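You operate a simulated robot arm through the tools that you are given. There is no shell and no other tool.

Carry out the task below with a simulated robot arm. There is one attempt and no reset: what you move stays moved.

## Task
Put things in order on the top of table marked multipacks. At the end: the orange cup with dated lid stands where the stack of small silver lids stood; the padlock in black stands on top of the stack of small gold lids; the silver tin marked salt stands where the orange cup with dated lid stood; the stack of small silver lids stands on top of the silver line can with purple band (marked "BERRY"); the padlock in red stands where the silver tin marked salt stood; whatever was shut is shut again. Leave all else as you found it, and nothing knocked over.

Only the result counts: the job must be done as asked and must still hold three seconds after the hand-in. Knocking over, shifting, dropping, spilling or breaking anything else fails it. Lids that push on must go on centred and level and be pressed home; caps that screw on are set level and turned clockwise until they are tight.

## Robot
A 6-joint arm with a two-finger gripper, fixed in place. Base frame: the origin is at the foot of the arm, x ahead of it, y to its left, z up; the work surface is at about z = 0. Units: cm, rad, N and s.
With the tool pointing down near the work surface it reaches from about 18 to 48 cm from the base axis. Its first joint turns from -1.152 to 1.152 rad. Payload 1.76 kg.
The tool frame sits at the grasp point between the pads (the TCP): z along the fingers, y along the line on which they close. The tips reach 2.9 cm beyond it. The gripper opens to 8.2 cm; its body begins 5.8 cm behind the TCP.
Orientation is that of the tool frame in the base frame, as a unit quaternion [x, y, z, w]. With the fingers straight down and closing along the base's y, the tool's x points along the base's -x, its y along +y and its z along -z.

## Interface
- The arm moves only by the tool arm_command. Its argument "targets" is text: rows parted by semicolons, each of 7 numbers parted by spaces: the shift along the base's x, y, z in cm, then the turn, a rotation vector about the base's x, y, z in rad, then the opening, from 0 (shut) to 1 (fully open). In form: dx dy dz ax ay az hand; .... A call has 1 to 20 rows; each row is the pose to reach, as a shift and turn from the pose commanded when the call began. Rows are played at 5 a second. More than 5 cm and 0.15 rad between two rows, or a gripper value outside its range, and nothing of the call is played. Where a pose cannot be reached the arm comes as near as it can. A force on the tool above 40 N (or 10 N above the force at the start of the call, whichever is more), or a blocked arm, ends the call early, and 0.2 s more pass. Each finger travels about 20.35 cm/s and halts on what it meets, pressing with about 34 N; the grip force reading is that of the motor and also rises with nothing between the fingers. The clock runs only during rows and for 0.2 s after the last one: add rows that repeat a pose to give the fingers time. The reply holds the time, the measured pose of the TCP, the force on the tool along the base axes, the opening and the grip force, in the units named above and with some noise, with the torque about the TCP (base axes, N m) and any sound that the robot's microphone picked up, and new pictures: "pictures" is both (left out), scene, wrist or none.
- Cameras (640 x 400 px; columns grow to the right, rows downward): "scene" is fixed at [4.78, 32.37, 42.69]; the picture's right is [-0.89, -0.46, 0.00], its down [-0.24, 0.45, -0.86] and it looks along [0.40, -0.76, -0.51] (base axes); focal length 261 px, centre (320, 200). "wrist" rides on the gripper at [7.9, 0.4, -9] in the tool frame; the picture's right is [-0.05, 1.00, 0.00], its down [-0.71, -0.04, -0.71] and it looks along [-0.71, -0.04, 0.71] (tool axes); focal length 256 px, centre (320, 200). There is no depth. A picture from a camera that has moved, and an enlarged one, comes with that camera's place and axes in the base frame and with its lens. The place of the scene camera against the robot may be out by one fixed shift of up to 1.2 cm in any direction.
- inspect(camera, box): a new picture of the part [left, top, right, bottom] of that camera's present view, enlarged. It takes no simulated time.
- close_job(): hands the job in; it is judged then, once.

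Places have to be worked out from the pictures, the camera data and where the tool is seen. Open the gripper and draw the arm clear of the work before you hand the job in, unless the task says otherwise.

The tools are called as a command line: name --argument value ..., lists and objects as JSON in quotes. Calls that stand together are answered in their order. arm_command: Moves the arm, as the interface text tells. Its arguments: {"type":"object","properties":{"targets":{"type":"string"},"pictures":{"type":"string","enum":["both","scene","wrist","none"]}},"required":["targets"]} The other tools are called the same way: inspect (camera, box) takes an enlarged picture of a part of a camera's view; close_job () hands the job in.

At the start:

```text
t: 0.0
eef_pos: [25.67, -14.93, 28.49]
orientation: [0.0, 1.0, -0.001, 0.0]
ft_force: [0.2, 0.0, 0.0]
moment: [0.03, 0.01, 0.02]
opening: 8.2
grasp_force: 0.0
```

scene: 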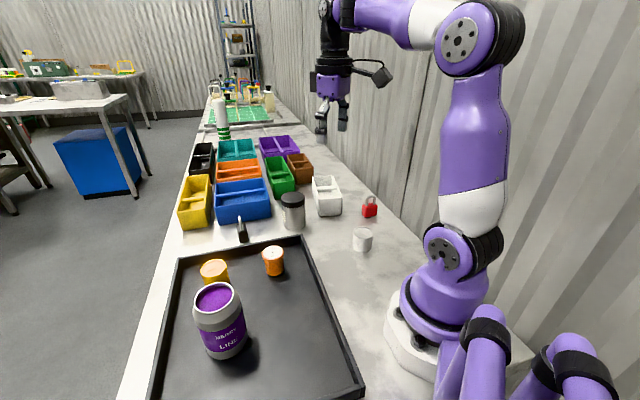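
wrist: 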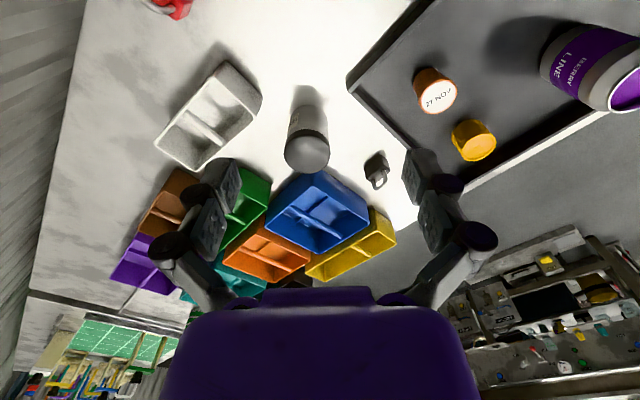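

I start by enlarging the work area in both pictures to recognise each item before moving.

inspect --camera "scene" --box '[160, 180, 400, 330]'

inspect --camera "wrist" --box '[340, 0, 640, 190]'

inspect --camera "scene" --box '[160, 240, 320, 370]'

inspect --camera "scene" --box '[220, 170, 400, 270]'

```text
2.67 times, centred on (280, 255) of scene
camera zoom: at [4.78, 32.37, 42.69], right [-0.89, -0.46, 0.0], down [-0.24, 0.45, -0.86], along [0.4, -0.76, -0.51], focal length 696 px, centre (427, 53)
```

zoom: 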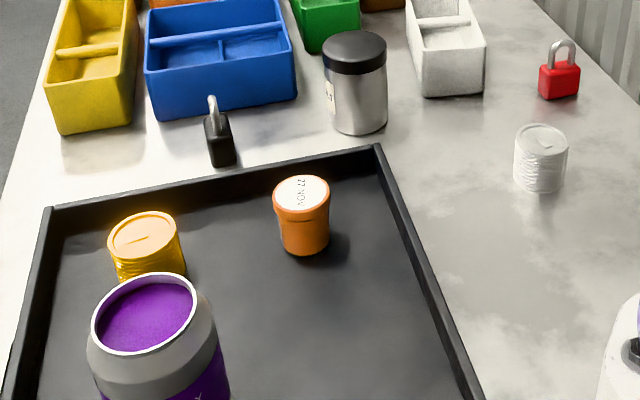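

```text
2.11 times, centred on (490, 95) of wrist
camera zoom: at [17.8, -14.43, 37.53], right [0.05, 1.0, 0.0], down [0.71, -0.04, 0.71], along [0.71, -0.04, -0.71], focal length 539 px, centre (-38, 421)
```

zoom: 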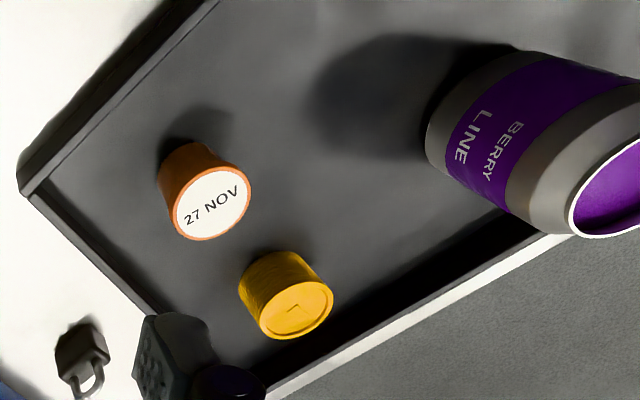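

```text
3.08 times, centred on (240, 305) of scene
camera zoom: at [4.78, 32.37, 42.69], right [-0.89, -0.46, 0.0], down [-0.24, 0.45, -0.86], along [0.4, -0.76, -0.51], focal length 803 px, centre (566, -123)
```

zoom: 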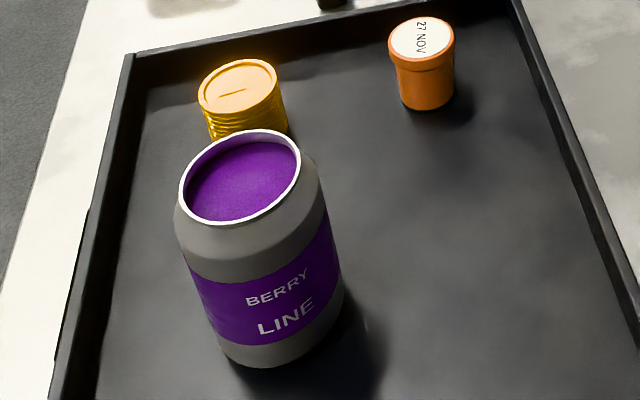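

```text
3.56 times, centred on (310, 220) of scene
camera zoom: at [4.78, 32.37, 42.69], right [-0.89, -0.46, 0.0], down [-0.24, 0.45, -0.86], along [0.4, -0.76, -0.51], focal length 928 px, centre (356, 129)
```

zoom: 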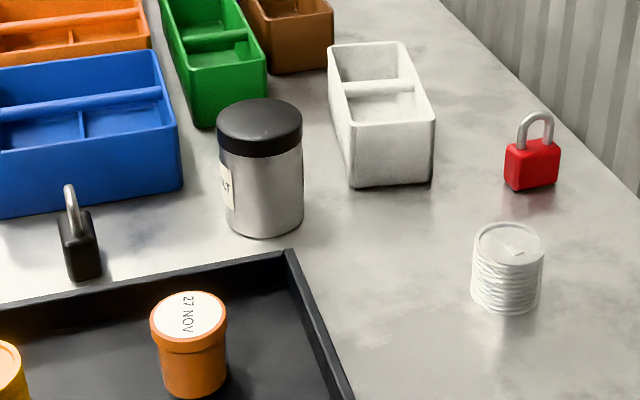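

The scene view shows the silver lids near (18.7,-16.6), the red padlock near (21,-30), the salt tin near (38.7,-16.6), the black padlock near (46,-4), the orange cup near (33,0), the gold lids near (41,9) and the BERRY can near (29.5,17.5). I move to a lower viewpoint so the wrist camera can give accurate fixes on the right-hand items.

arm_command --targets "-2.5 -0.4 -3 0 0 0 1; -5 -0.8 -6 0 0 0 1; -7.67 -1.07 -8.5 0 0 0 1; -7.67 -1.07 -8.5 0 0 0 1" --pictures "wrist"

```text
t: 1.0
eef_pos: [17.93, -16.01, 20.12]
orientation: [0.0, 1.0, -0.001, 0.001]
ft_force: [0.7, -0.9, 0.0]
moment: [-0.01, -0.01, 0.01]
opening: 8.18
grasp_force: 0.0
camera wrist: at [10.08, -15.49, 29.05], right [0.05, 1.0, 0.0], down [0.71, -0.04, 0.71], along [0.71, -0.04, -0.71], focal length 256 px, centre (320, 200)
```

wrist: 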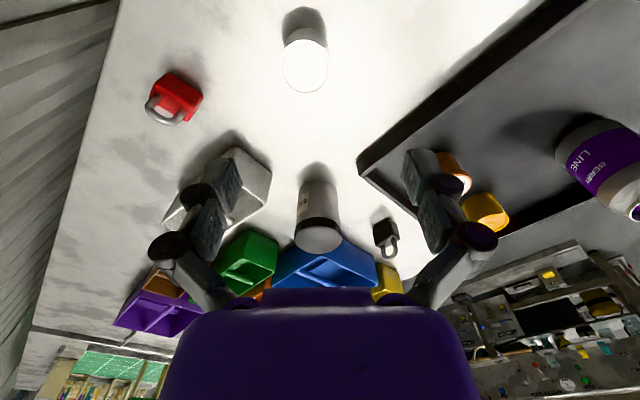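

inspect --camera "wrist" --box '[130, 0, 350, 140]'

inspect --camera "wrist" --box '[250, 140, 430, 260]'

```text
2.86 times, centred on (240, 70) of wrist
camera zoom: at [10.08, -15.49, 29.05], right [0.05, 1.0, 0.0], down [0.71, -0.04, 0.71], along [0.71, -0.04, -0.71], focal length 731 px, centre (549, 571)
```

zoom: 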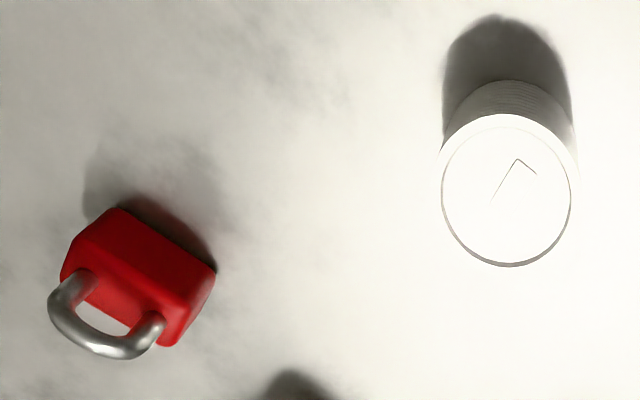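

```text
3.33 times, centred on (340, 200) of wrist
camera zoom: at [10.08, -15.49, 29.05], right [0.05, 1.0, 0.0], down [0.71, -0.04, 0.71], along [0.71, -0.04, -0.71], focal length 853 px, centre (253, 200)
```

zoom: 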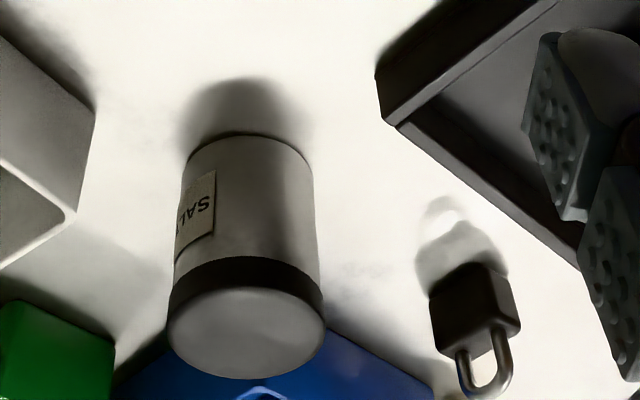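

The wrist view puts the silver stack at about (18.0,-17.25), 4.5 cm across and 4.1 cm tall, and the salt tin at about (38,-17.2). So the scene camera reads about +0.7 cm too high in x and y. Next I swing left to view the can, the cup and the gold stack.

arm_command --targets "1 4.2 1.5 0 0 0 1; 2 8.5 3 0 0 0 1; 3 12.8 4 0 0 0 1; 3 17.2 4 0 0 0 1; 2.5 21.6 4 0 0 0 1; 2 26 4 0 0 0 1; 2 26 4 0 0 0 1" --pictures "both"

```text
t: 2.6
eef_pos: [20.38, 9.88, 24.12]
orientation: [0.0, 1.0, -0.001, 0.0]
ft_force: [-1.1, -1.0, 0.5]
moment: [-0.01, 0.0, 0.03]
opening: 8.22
grasp_force: 0.1
camera wrist: at [12.47, 10.38, 33.16], right [0.05, 1.0, 0.0], down [0.71, -0.04, 0.71], along [0.71, -0.04, -0.71], focal length 256 px, centre (320, 200)
```

scene: 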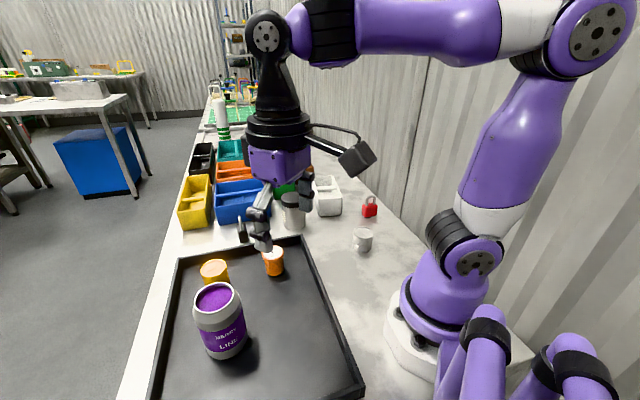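
wrist: 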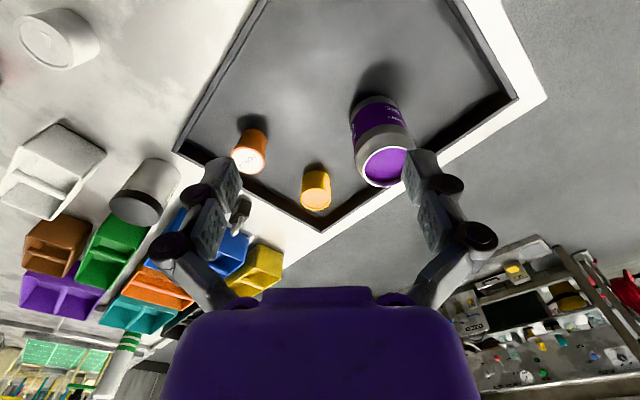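

The can, cup and gold stack are all in view now, so I enlarge them to measure the can top and the tray.

inspect --camera "wrist" --box '[320, 80, 480, 200]'

inspect --camera "wrist" --box '[200, 100, 360, 240]'

inspect --camera "scene" --box '[220, 170, 340, 270]'

```text
3.33 times, centred on (400, 140) of wrist
camera zoom: at [12.47, 10.38, 33.16], right [0.05, 1.0, 0.0], down [0.71, -0.04, 0.71], along [0.71, -0.04, -0.71], focal length 853 px, centre (53, 400)
```

zoom: 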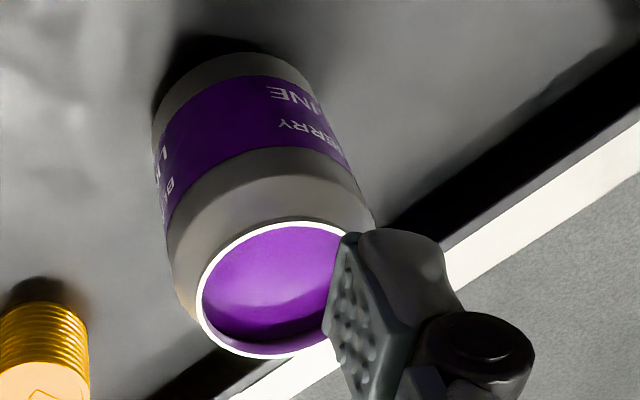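

```text
2.86 times, centred on (280, 170) of wrist
camera zoom: at [12.47, 10.38, 33.16], right [0.05, 1.0, 0.0], down [0.71, -0.04, 0.71], along [0.71, -0.04, -0.71], focal length 731 px, centre (434, 286)
```

zoom: 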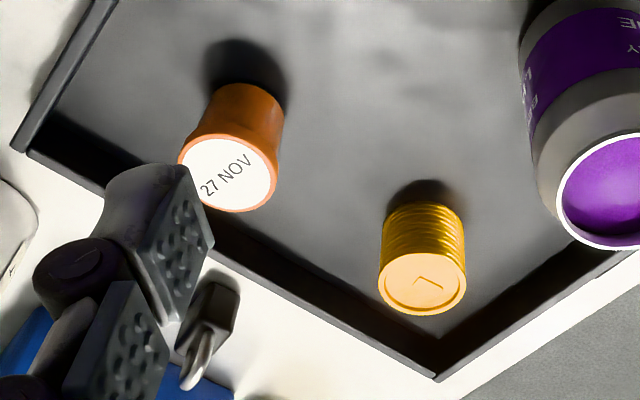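

```text
4.00 times, centred on (280, 220) of scene
camera zoom: at [4.78, 32.37, 42.69], right [-0.89, -0.46, 0.0], down [-0.24, 0.45, -0.86], along [0.4, -0.76, -0.51], focal length 1044 px, centre (480, 120)
```

zoom: 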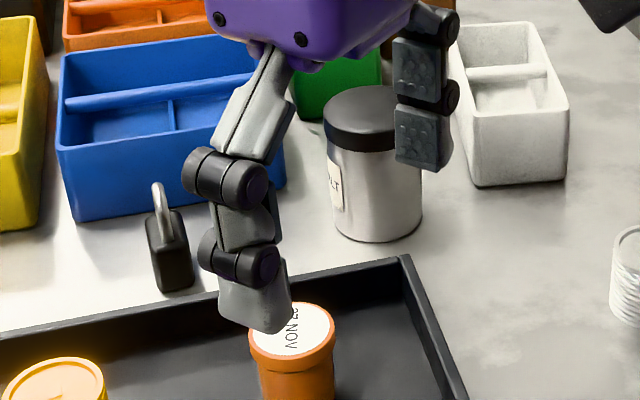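

The can top is a shallow purple recess with a white rim, centred near (29.5,16.5) at z about 11.5–12. Its inner width is only slightly more than the stack's, so I need a closer look; I move in with the tips kept above the can.

arm_command --targets "1.2 2.2 -2.2 0 0 0 1; 2.4 4.4 -4.5 0 0 0 1; 3.6 6.6 -7 0 0 0 1; 3.6 6.6 -7 0 0 0 1" --pictures "both"

inspect --camera "wrist" --box '[240, 100, 400, 220]'

inspect --camera "scene" --box '[160, 200, 320, 320]'

```text
t: 3.6
eef_pos: [23.86, 16.55, 17.3]
orientation: [0.0, 1.0, -0.001, 0.0]
ft_force: [0.3, 0.1, -0.9]
moment: [0.0, 0.0, 0.04]
opening: 8.21
grasp_force: 0.1
camera wrist: at [15.94, 17.06, 26.2], right [0.05, 1.0, 0.0], down [0.71, -0.04, 0.71], along [0.71, -0.04, -0.71], focal length 256 px, centre (320, 200)
```

scene: 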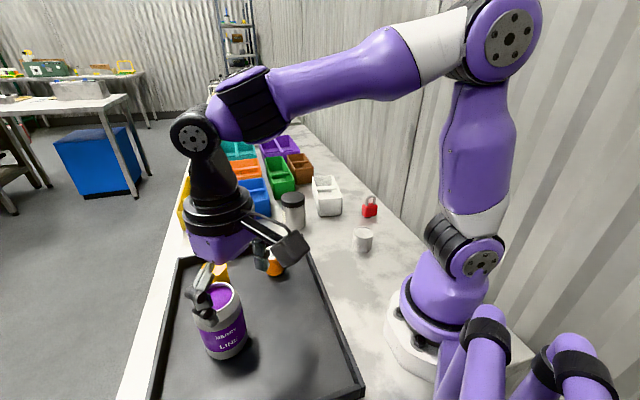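
wrist: 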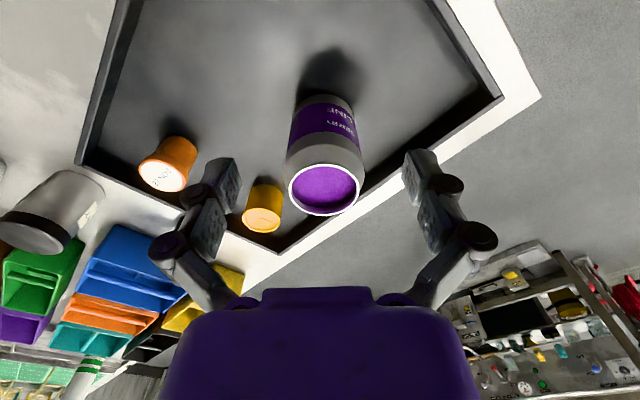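

```text
3.33 times, centred on (320, 160) of wrist
camera zoom: at [15.94, 17.06, 26.2], right [0.05, 1.0, 0.0], down [0.71, -0.04, 0.71], along [0.71, -0.04, -0.71], focal length 853 px, centre (320, 333)
```

zoom: 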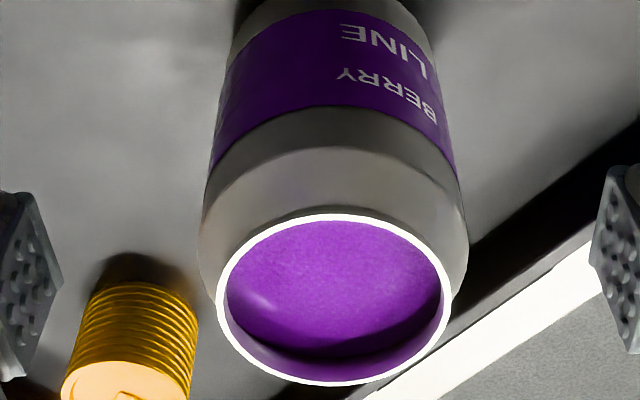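

```text
3.33 times, centred on (240, 260) of scene
camera zoom: at [4.78, 32.37, 42.69], right [-0.89, -0.46, 0.0], down [-0.24, 0.45, -0.86], along [0.4, -0.76, -0.51], focal length 870 px, centre (587, 0)
```

zoom: 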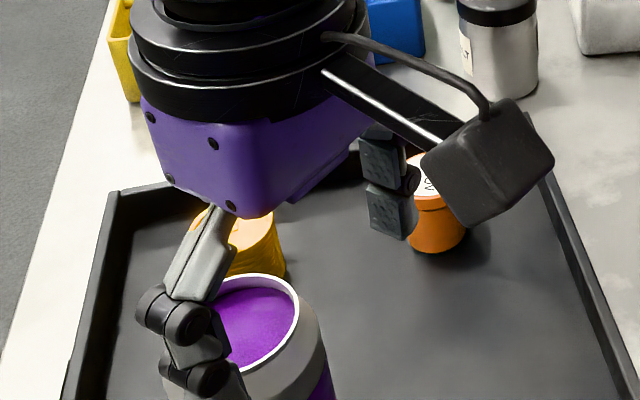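

The rim is about 5.3–5.5 cm across with y about 16.7, but its x depends on the can's height, which I don't know exactly. I turn the tool 90° so the camera looks along +y, which gives x directly.

arm_command --targets "0.5 -0.5 0.2 0 0 0.1428 1; 1 -1 0.4 0 0 0.2856 1; 1.5 -1.5 0.6 0 0 0.4284 1; 2 -2 0.8 0 0 0.5712 1; 2.5 -2.5 1 0 0 0.714 1; 3 -3 1 0 0 0.8568 1; 3.5 -3.5 1 0 0 0.9996 1; 4 -4 1 0 0 1.1424 1; 4.5 -4.5 1 0 0 1.2852 1; 5 -5 1 0 0 1.428 1; 5.44 -5.55 1 0 0 1.5708 1; 5.44 -5.55 1 0 0 1.5708 1" --pictures "both"

inspect --camera "wrist" --box '[240, 100, 400, 220]'

```text
t: 6.2
eef_pos: [29.09, 11.06, 18.03]
orientation: [0.708, -0.707, 0.001, -0.001]
ft_force: [-0.9, -0.2, 0.5]
moment: [0.04, 0.01, 0.01]
opening: 8.18
grasp_force: 0.1
camera wrist: at [28.64, 3.15, 27.05], right [-1.0, 0.05, 0.0], down [0.04, 0.71, 0.71], along [0.04, 0.71, -0.71], focal length 256 px, centre (320, 200)
```

scene: 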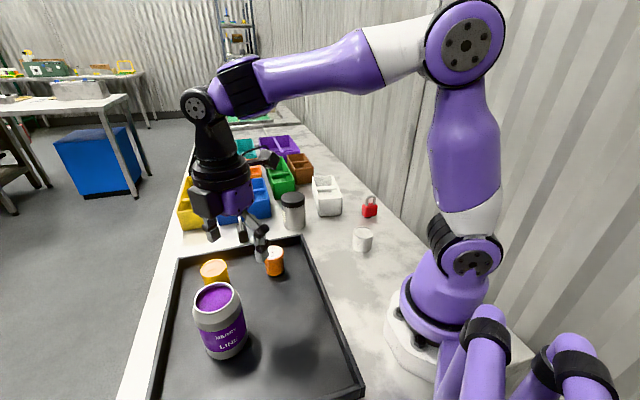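
wrist: 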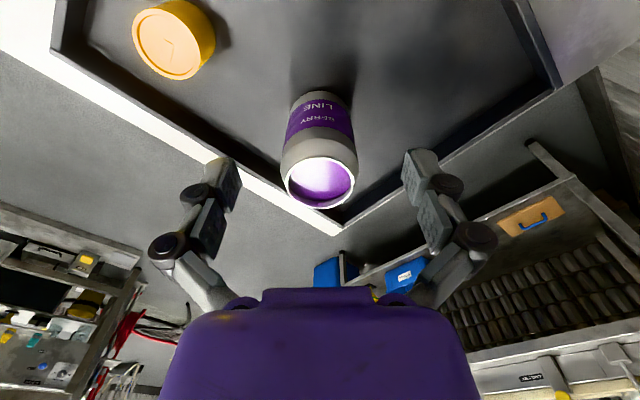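

```text
3.33 times, centred on (320, 160) of wrist
camera zoom: at [28.64, 3.15, 27.05], right [-1.0, 0.05, 0.0], down [0.04, 0.71, 0.71], along [0.04, 0.71, -0.71], focal length 853 px, centre (320, 333)
```

zoom: 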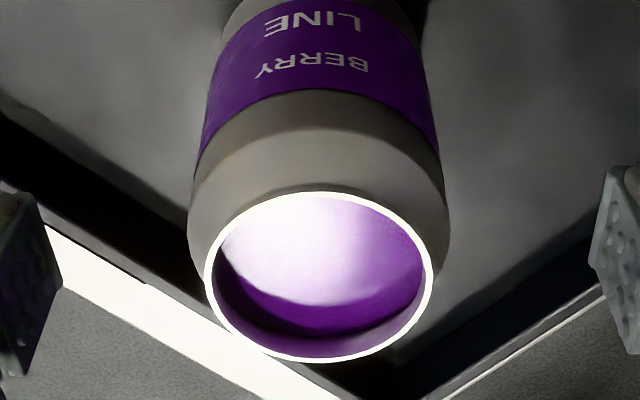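

Combining the views, the can top is centred at (29.33,16.72) at z about 11.95, with an outer rim of about 5.3 and an inner width of about 4.9. Next I return the tool to its default turn and hover over the silver stack.

arm_command --targets "-1 -2.5 0 0 0 -0.1428 1; -2 -5 0 0 0 -0.2856 1; -3 -7.6 0 0 0 -0.4284 1; -4 -10.2 0 0 0 -0.5712 1; -5 -12.8 0 0 0 -0.714 1; -6 -15.4 0 0 0 -0.8568 1; -7 -18 0 0 0 -0.9996 1; -8 -20.6 -1 0 0 -1.1424 1; -9 -23.2 -2 0 0 -1.2852 1; -10 -25.8 -3 0 0 -1.428 1; -11.09 -28.31 -4 0 0 -1.5708 1; -11.09 -28.31 -6 0 0 -1.5708 1; -11.09 -28.31 -6 0 0 -1.5708 1" --pictures "both"

inspect --camera "wrist" --box '[220, 40, 420, 190]'

inspect --camera "scene" --box '[300, 170, 420, 270]'

```text
t: 9.0
eef_pos: [18.03, -16.95, 11.87]
orientation: [0.001, 1.0, -0.001, 0.0]
ft_force: [-0.4, -0.2, 0.7]
moment: [-0.04, -0.03, -0.05]
opening: 8.21
grasp_force: 0.1
camera wrist: at [10.12, -16.43, 20.83], right [0.05, 1.0, 0.0], down [0.71, -0.04, 0.71], along [0.71, -0.04, -0.71], focal length 256 px, centre (320, 200)
```

scene: 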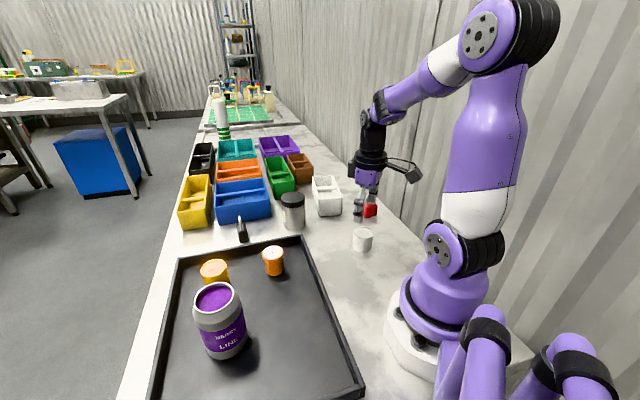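
wrist: 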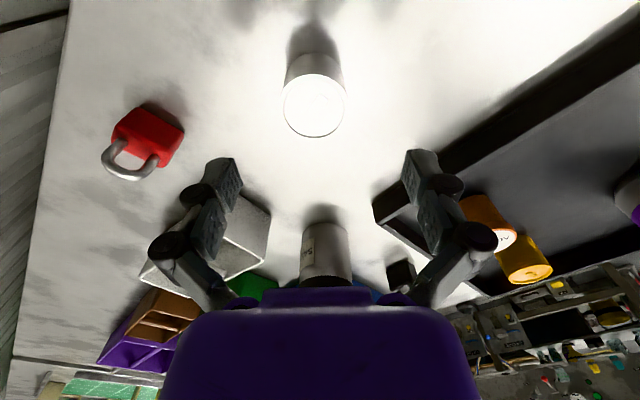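

```text
2.67 times, centred on (320, 115) of wrist
camera zoom: at [10.12, -16.43, 20.83], right [0.05, 1.0, 0.0], down [0.71, -0.04, 0.71], along [0.71, -0.04, -0.71], focal length 683 px, centre (320, 427)
```

zoom: 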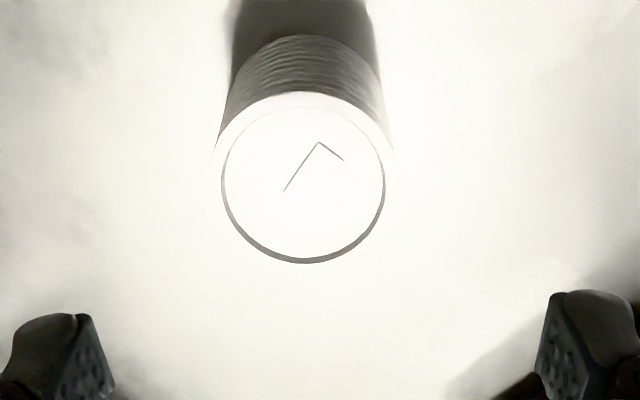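

```text
4.00 times, centred on (360, 220) of scene
camera zoom: at [4.78, 32.37, 42.69], right [-0.89, -0.46, 0.0], down [-0.24, 0.45, -0.86], along [0.4, -0.76, -0.51], focal length 1044 px, centre (160, 120)
```

zoom: 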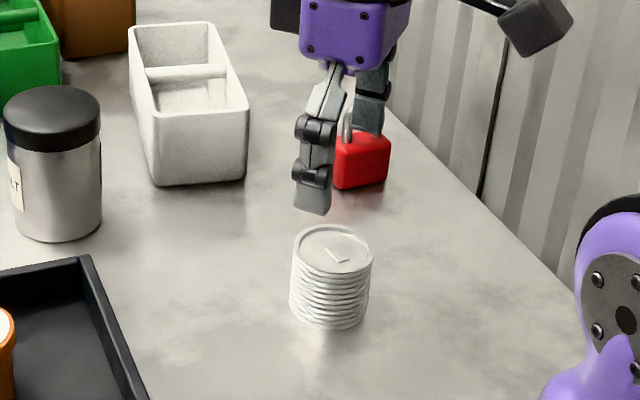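

The stack's centre reads (18.05,-17.2) with a height of about 4.2. The measured tool y is -16.95 against the commanded -17.26, so I hold still for one reading to tell noise from lag.

arm_command --targets "0 0 0 0 0 0 1; 0 0 0 0 0 0 1" --pictures "none"

arm_command --targets "0 0 0 0 0 0 1" --pictures "none"

```text
t: 9.6
eef_pos: [17.93, -16.8, 11.95]
orientation: [0.0, 1.0, 0.0, 0.0]
ft_force: [-0.7, 1.1, 0.4]
moment: [0.0, 0.02, -0.02]
opening: 8.21
grasp_force: 0.0
```

```text
t: 10.0
eef_pos: [17.95, -16.78, 11.86]
orientation: [0.0, 1.0, 0.0, 0.0]
ft_force: [0.7, -0.5, -0.5]
moment: [-0.01, 0.0, 0.0]
opening: 8.2
grasp_force: 0.1
```

The readings steadily show the tool at (17.94,-16.8), so there is a small lag in y and I work from measured values. I shift by about -0.4 in y and come down to z about 6.5 around the stack.

arm_command --targets "0.1 -0.4 -2 0 0 0 1; 0.1 -0.4 -4 0 0 0 1; 0.1 -0.4 -5.4 0 0 0 1; 0.1 -0.4 -5.4 0 0 0 1" --pictures "both"

inspect --camera "scene" --box '[320, 200, 400, 260]'

```text
t: 11.0
eef_pos: [18.04, -17.38, 6.47]
orientation: [0.0, 1.0, 0.0, 0.0]
ft_force: [0.8, 0.1, -0.6]
moment: [0.02, -0.03, 0.02]
opening: 8.22
grasp_force: 0.0
camera wrist: at [10.15, -16.9, 15.41], right [0.05, 1.0, 0.0], down [0.71, -0.04, 0.71], along [0.71, -0.04, -0.71], focal length 256 px, centre (320, 200)
```

scene: 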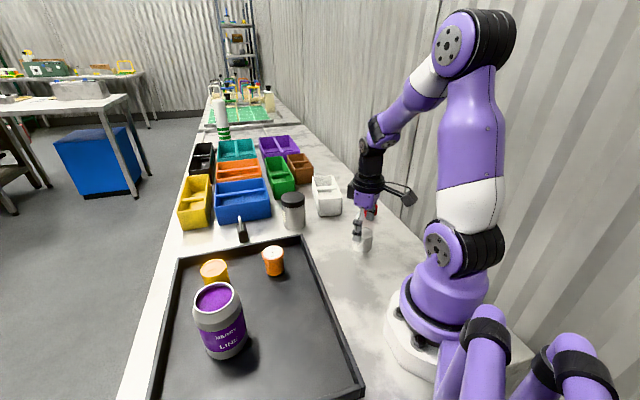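
wrist: 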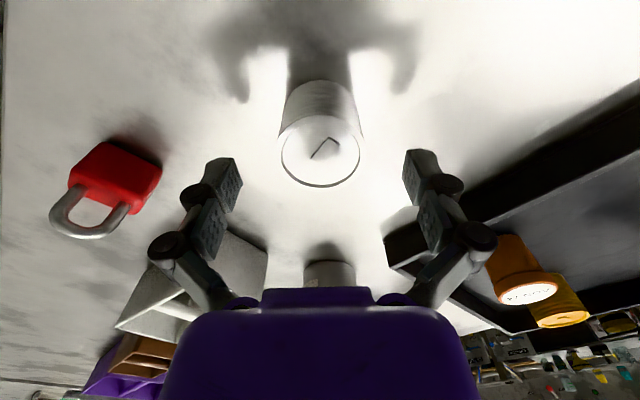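

```text
6.67 times, centred on (360, 230) of scene
camera zoom: at [4.78, 32.37, 42.69], right [-0.89, -0.46, 0.0], down [-0.24, 0.45, -0.86], along [0.4, -0.76, -0.51], focal length 1740 px, centre (53, 0)
```

zoom: 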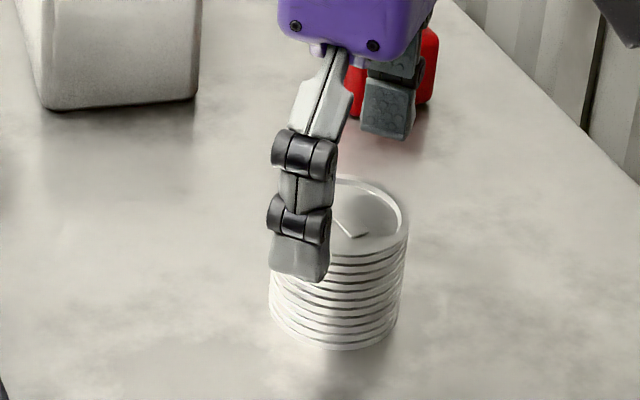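

The tool is at (18.04,-17.38), almost centred on the stack at (18.07,-17.25). I lower to z about 4.5, so the tips sit about 1.6 cm above the stack's base, and close gently.

arm_command --targets "0 0.08 -1 0 0 0 1; 0 0.08 -1.95 0 0 0 1; 0 0.08 -1.95 0 0 0 0.75; 0 0.08 -1.95 0 0 0 0.6; 0 0.08 -1.95 0 0 0 0.4; 0 0.08 -1.95 0 0 0 0.4; 0 0.08 -1.95 0 0 0 0.4" --pictures "both"

inspect --camera "scene" --box '[320, 200, 400, 260]'

```text
t: 12.6
eef_pos: [18.11, -17.38, 4.67]
orientation: [0.001, 1.0, -0.001, 0.0]
ft_force: [-0.3, 1.6, 3.1]
moment: [0.0, 0.06, 0.03]
opening: 4.57
grasp_force: 34.1
camera wrist: at [10.18, -16.94, 13.63], right [0.05, 1.0, 0.0], down [0.71, -0.04, 0.71], along [0.71, -0.04, -0.71], focal length 256 px, centre (320, 200)
```

scene: 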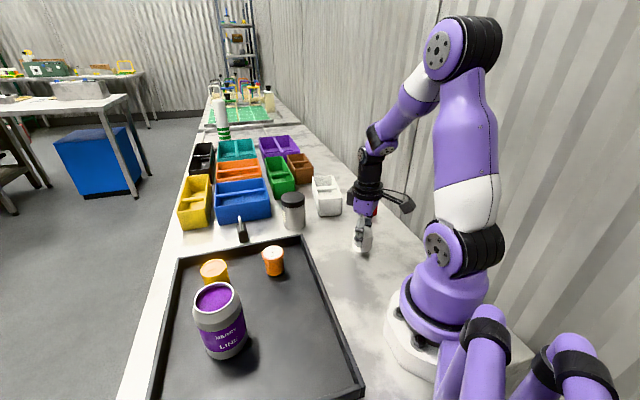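
wrist: 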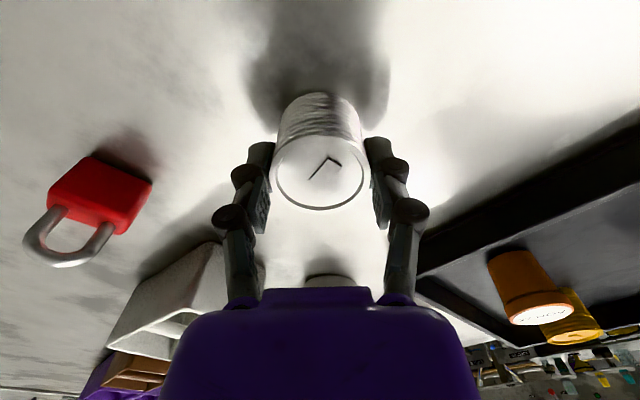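

```text
6.67 times, centred on (360, 230) of scene
camera zoom: at [4.78, 32.37, 42.69], right [-0.89, -0.46, 0.0], down [-0.24, 0.45, -0.86], along [0.4, -0.76, -0.51], focal length 1740 px, centre (53, 0)
```

zoom: 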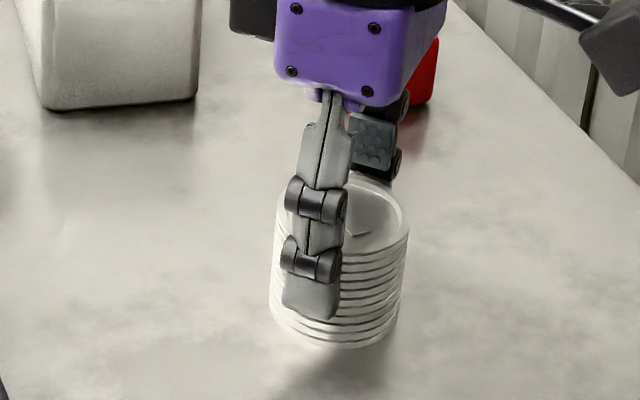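

The stack is gripped at 4.57 cm with 34 N. I lift it a few centimetres and check that the whole stack comes along level.

arm_command --targets "0 0 1 0 0 0 0.4; 0 0 3 0 0 0 0.4; 0 0 5 0 0 0 0.4; 0 0 5 0 0 0 0.4" --pictures "both"

inspect --camera "scene" --box '[320, 180, 420, 260]'

inspect --camera "wrist" --box '[220, 60, 420, 230]'

```text
t: 13.6
eef_pos: [18.13, -17.4, 9.72]
orientation: [0.0, 1.0, -0.001, 0.0]
ft_force: [0.0, 0.2, 0.1]
moment: [0.0, 0.01, 0.0]
opening: 4.58
grasp_force: 33.9
camera wrist: at [10.17, -16.97, 18.67], right [0.05, 1.0, 0.0], down [0.71, -0.04, 0.71], along [0.71, -0.04, -0.71], focal length 256 px, centre (320, 200)
```

scene: 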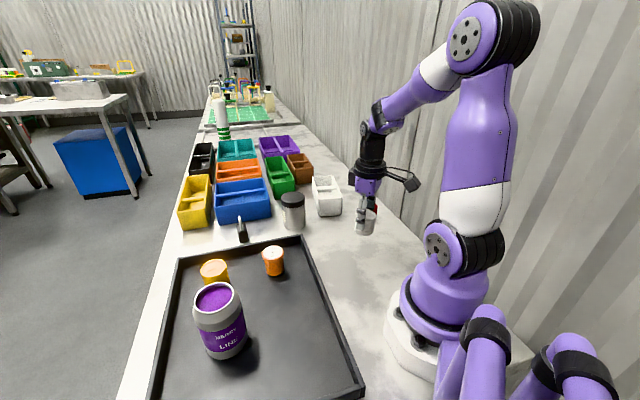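
wrist: 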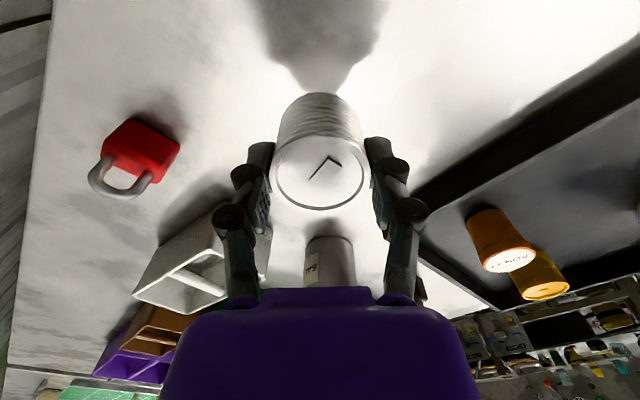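

```text
5.00 times, centred on (370, 220) of scene
camera zoom: at [4.78, 32.37, 42.69], right [-0.89, -0.46, 0.0], down [-0.24, 0.45, -0.86], along [0.4, -0.76, -0.51], focal length 1305 px, centre (70, 100)
```

zoom: 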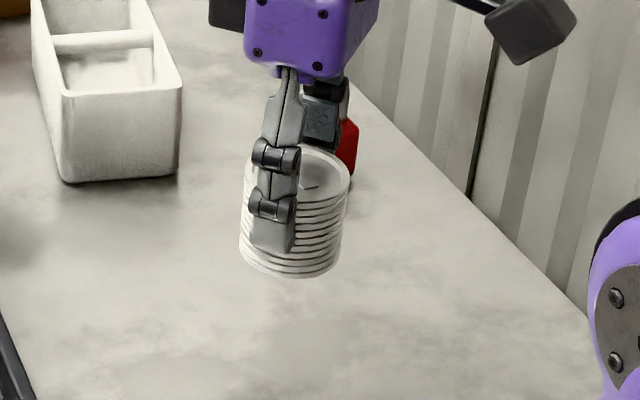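

```text
2.35 times, centred on (320, 145) of wrist
camera zoom: at [10.17, -16.97, 18.67], right [0.05, 1.0, 0.0], down [0.71, -0.04, 0.71], along [0.71, -0.04, -0.71], focal length 602 px, centre (320, 329)
```

zoom: 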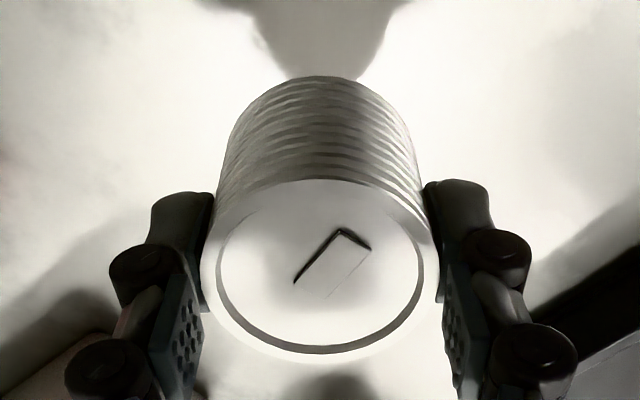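

The stack is rigid and level in the grip, centred on the tool. I raise it to z about 19 and carry it over the BERRY can at (29.33,16.72).

arm_command --targets "0 0 4.5 0 0 0 0.4; 0 0 9.3 0 0 0 0.4; 1.3 4 9.3 0 0 0 0.4; 2.7 8.2 9.3 0 0 0 0.4; 4.1 12.5 9.3 0 0 0 0.4; 5.5 16.8 9.3 0 0 0 0.4; 6.9 21.1 9.3 0 0 0 0.4; 8.3 25.4 9.3 0 0 0 0.4; 9.6 29.3 9.3 0 0 0 0.4; 10.6 32.3 9.3 0 0 0 0.4; 11.22 34.1 9.3 0 0 0 0.4; 11.22 34.1 9.3 0 0 0 0.4; 11.22 34.1 9.3 0 0 0 0.4" --pictures "both"

inspect --camera "scene" --box '[150, 200, 310, 320]'

inspect --camera "wrist" --box '[220, 60, 420, 230]'

```text
t: 16.4
eef_pos: [29.51, 16.38, 18.97]
orientation: [0.0, 1.0, -0.001, 0.0]
ft_force: [0.8, -0.2, 0.0]
moment: [-0.02, 0.03, -0.01]
opening: 4.58
grasp_force: 34.3
camera wrist: at [21.58, 16.86, 27.94], right [0.05, 1.0, 0.0], down [0.71, -0.04, 0.71], along [0.71, -0.04, -0.71], focal length 256 px, centre (320, 200)
```

scene: 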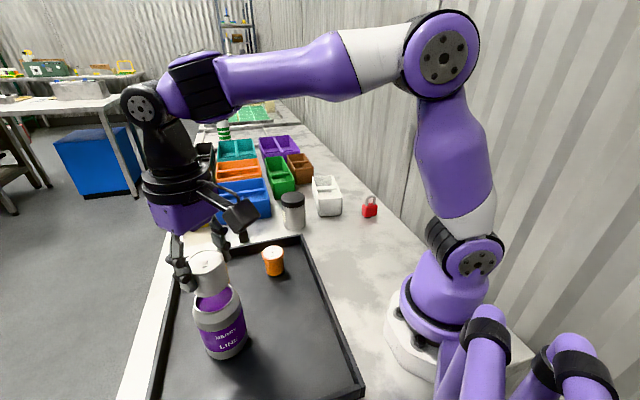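
wrist: 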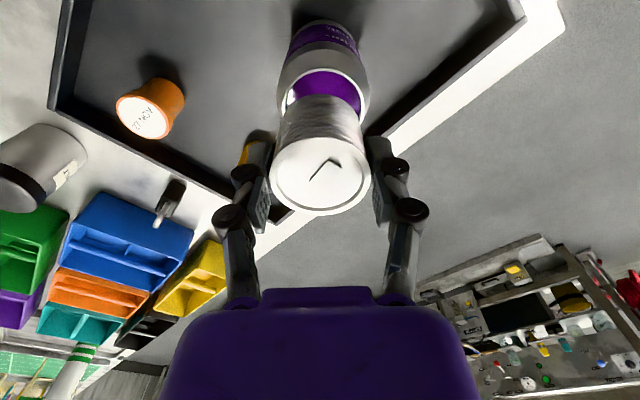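

```text
3.33 times, centred on (230, 260) of scene
camera zoom: at [4.78, 32.37, 42.69], right [-0.89, -0.46, 0.0], down [-0.24, 0.45, -0.86], along [0.4, -0.76, -0.51], focal length 870 px, centre (620, 0)
```

zoom: 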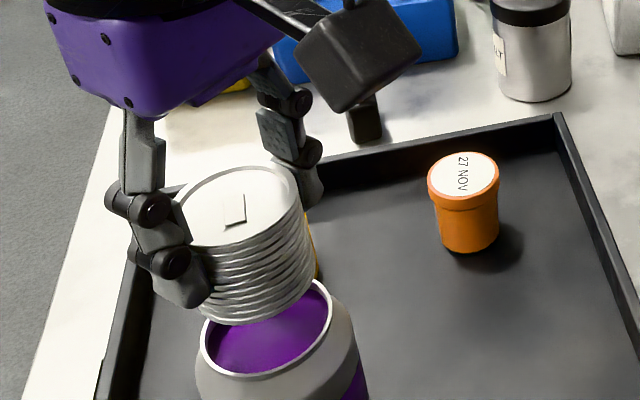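

```text
2.35 times, centred on (320, 145) of wrist
camera zoom: at [21.58, 16.86, 27.94], right [0.05, 1.0, 0.0], down [0.71, -0.04, 0.71], along [0.71, -0.04, -0.71], focal length 602 px, centre (320, 329)
```

zoom: 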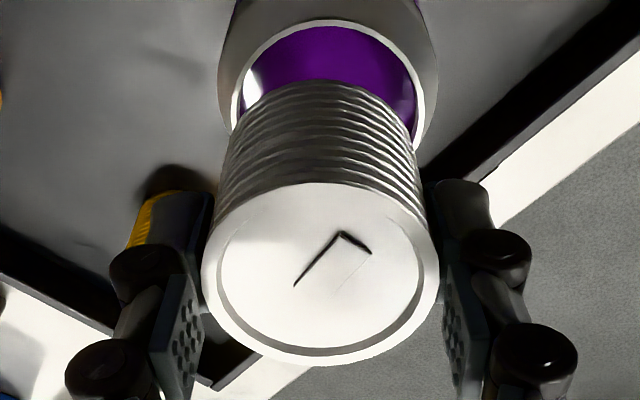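

The camera puts the can centre at about (29.37,16.70) and the held stack at about (29.5,16.47). I correct by (-0.14,+0.25), lower so the stack's base is about 0.6 cm above the rim, and look again.

arm_command --targets "-0.14 0.25 -0.6 0 0 0 0.4; -0.14 0.25 -1.2 0 0 0 0.4; -0.14 0.25 -1.7 0 0 0 0.4; -0.14 0.25 -1.7 0 0 0 0.4; -0.14 0.25 -1.7 0 0 0 0.4" --pictures "both"

inspect --camera "scene" --box '[170, 230, 270, 320]'

inspect --camera "wrist" --box '[260, 50, 380, 140]'

```text
t: 17.6
eef_pos: [29.11, 16.76, 17.2]
orientation: [0.0, 1.0, -0.001, 0.0]
ft_force: [0.3, -0.4, -0.9]
moment: [0.01, 0.02, -0.01]
opening: 4.57
grasp_force: 34.4
camera wrist: at [21.18, 17.19, 26.15], right [0.05, 1.0, 0.0], down [0.71, -0.04, 0.71], along [0.71, -0.04, -0.71], focal length 256 px, centre (320, 200)
```

scene: 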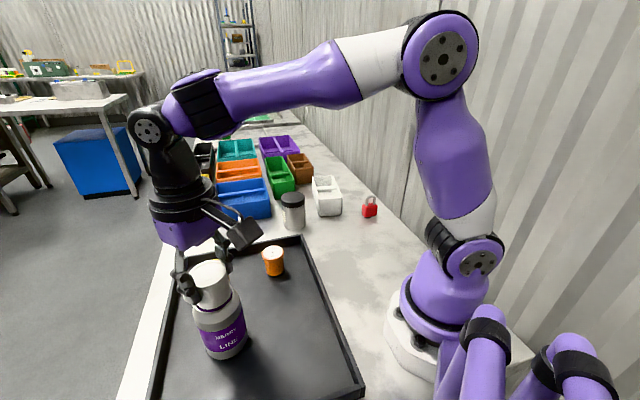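
wrist: 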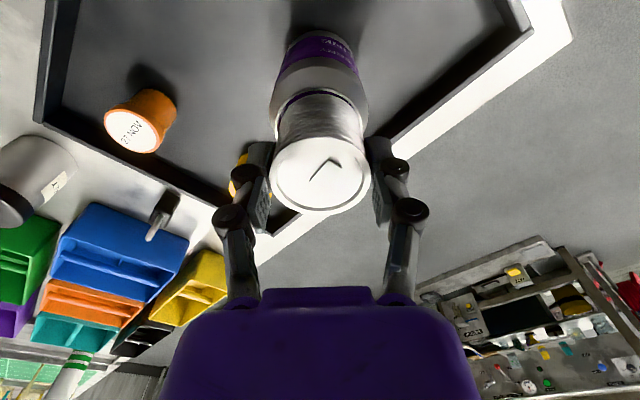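

```text
4.44 times, centred on (220, 275) of scene
camera zoom: at [4.78, 32.37, 42.69], right [-0.89, -0.46, 0.0], down [-0.24, 0.45, -0.86], along [0.4, -0.76, -0.51], focal length 1160 px, centre (764, -133)
```

zoom: 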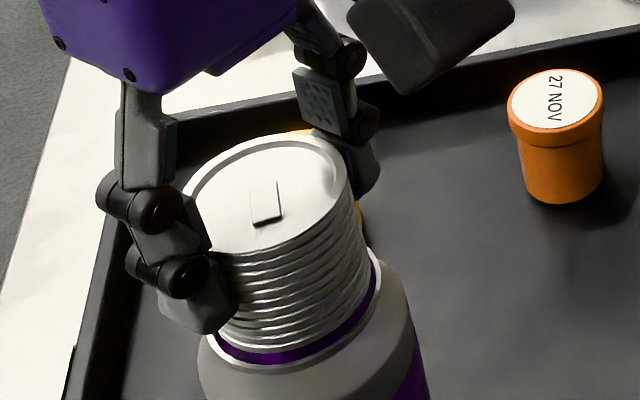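

```text
4.44 times, centred on (320, 95) of wrist
camera zoom: at [21.18, 17.19, 26.15], right [0.05, 1.0, 0.0], down [0.71, -0.04, 0.71], along [0.71, -0.04, -0.71], focal length 1138 px, centre (320, 667)
```

zoom: 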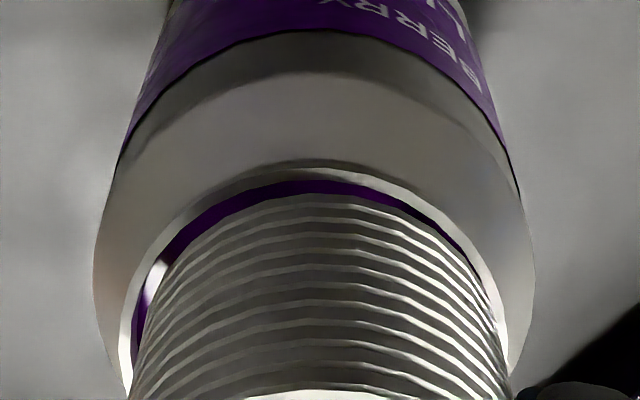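

The tool now reads (29.11,16.76), and the pictures show the stack about 0.27 short in x and 0.13 too far in y relative to the rim. I correct that at this height and re-check.

arm_command --targets "0.25 -0.12 0 0 0 0 0.4; 0.25 -0.12 0 0 0 0 0.4; 0.25 -0.12 0 0 0 0 0.4" --pictures "both"

inspect --camera "scene" --box '[170, 230, 270, 320]'

inspect --camera "wrist" --box '[260, 50, 380, 140]'

```text
t: 18.4
eef_pos: [29.35, 16.77, 17.15]
orientation: [0.0, 1.0, 0.0, 0.0]
ft_force: [0.8, -0.4, -0.6]
moment: [-0.01, 0.0, 0.02]
opening: 4.58
grasp_force: 33.5
camera wrist: at [21.47, 17.09, 26.08], right [0.05, 1.0, 0.0], down [0.71, -0.04, 0.71], along [0.71, -0.04, -0.71], focal length 256 px, centre (320, 200)
```

scene: 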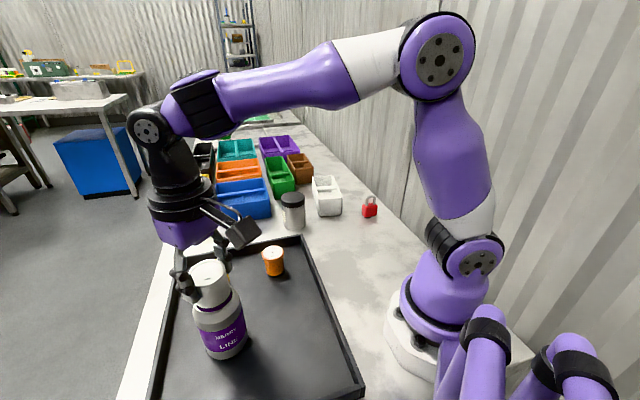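
wrist: 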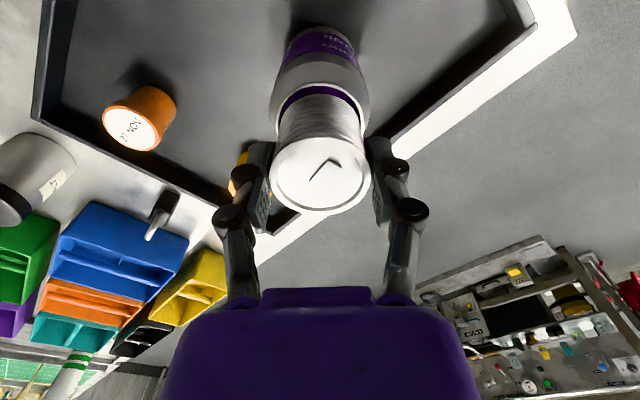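

```text
4.44 times, centred on (220, 275) of scene
camera zoom: at [4.78, 32.37, 42.69], right [-0.89, -0.46, 0.0], down [-0.24, 0.45, -0.86], along [0.4, -0.76, -0.51], focal length 1160 px, centre (764, -133)
```

zoom: 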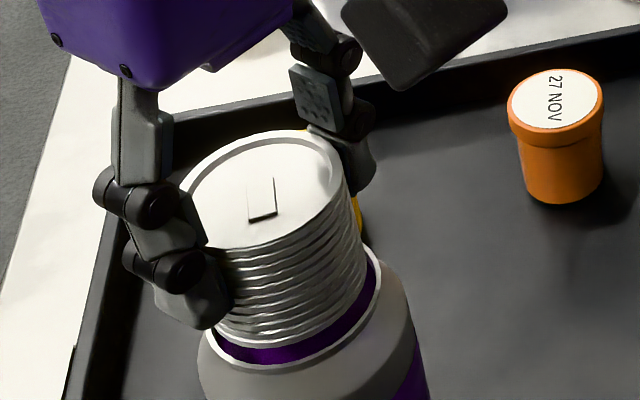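

```text
4.44 times, centred on (320, 95) of wrist
camera zoom: at [21.47, 17.09, 26.08], right [0.05, 1.0, 0.0], down [0.71, -0.04, 0.71], along [0.71, -0.04, -0.71], focal length 1138 px, centre (320, 667)
```

zoom: 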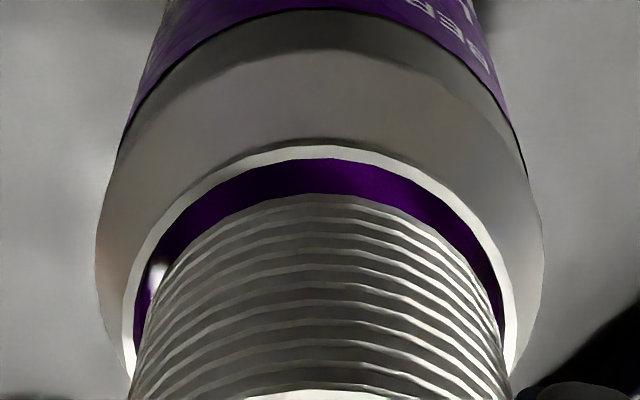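

The stack now looks concentric with the rim in both axes, with even purple gaps left and right. I lower it slowly and watch the vertical force for contact.

arm_command --targets "0 0 -0.2 0 0 0 0.4; 0 0 -0.4 0 0 0 0.4; 0 0 -0.6 0 0 0 0.4; 0 0 -0.6 0 0 0 0.4" --pictures "both"

inspect --camera "scene" --box '[170, 230, 270, 320]'

inspect --camera "wrist" --box '[260, 50, 380, 140]'

```text
t: 19.4
eef_pos: [29.34, 16.72, 16.59]
orientation: [-0.001, 1.0, -0.001, -0.002]
ft_force: [-0.3, 0.9, -0.7]
moment: [-0.02, 0.02, 0.02]
opening: 4.57
grasp_force: 33.9
camera wrist: at [21.49, 17.19, 25.63], right [0.05, 1.0, 0.0], down [0.71, -0.04, 0.71], along [0.71, -0.04, -0.71], focal length 256 px, centre (320, 200)
```

scene: 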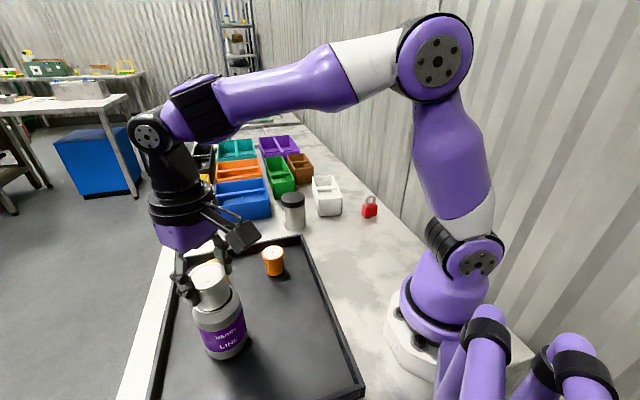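
wrist: 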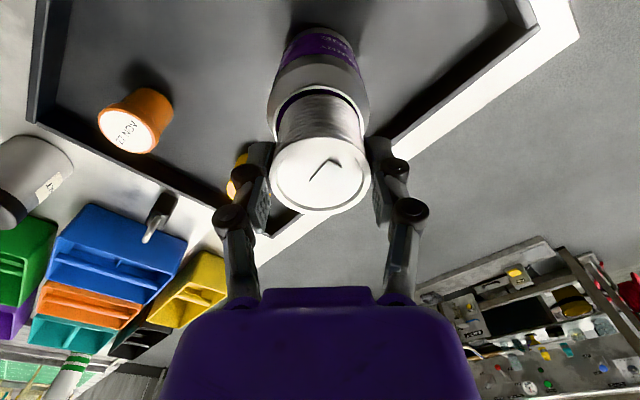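

```text
4.44 times, centred on (220, 275) of scene
camera zoom: at [4.78, 32.37, 42.69], right [-0.89, -0.46, 0.0], down [-0.24, 0.45, -0.86], along [0.4, -0.76, -0.51], focal length 1160 px, centre (764, -133)
```

zoom: 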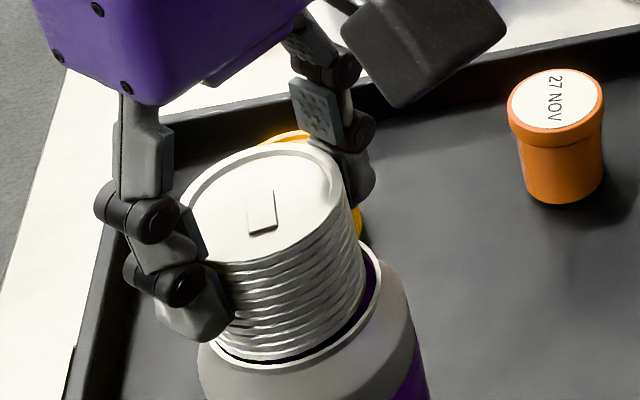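

```text
4.44 times, centred on (320, 95) of wrist
camera zoom: at [21.49, 17.19, 25.63], right [0.05, 1.0, 0.0], down [0.71, -0.04, 0.71], along [0.71, -0.04, -0.71], focal length 1138 px, centre (320, 667)
```

zoom: 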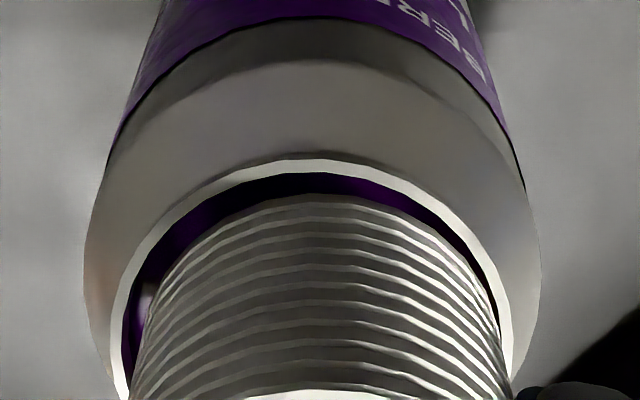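

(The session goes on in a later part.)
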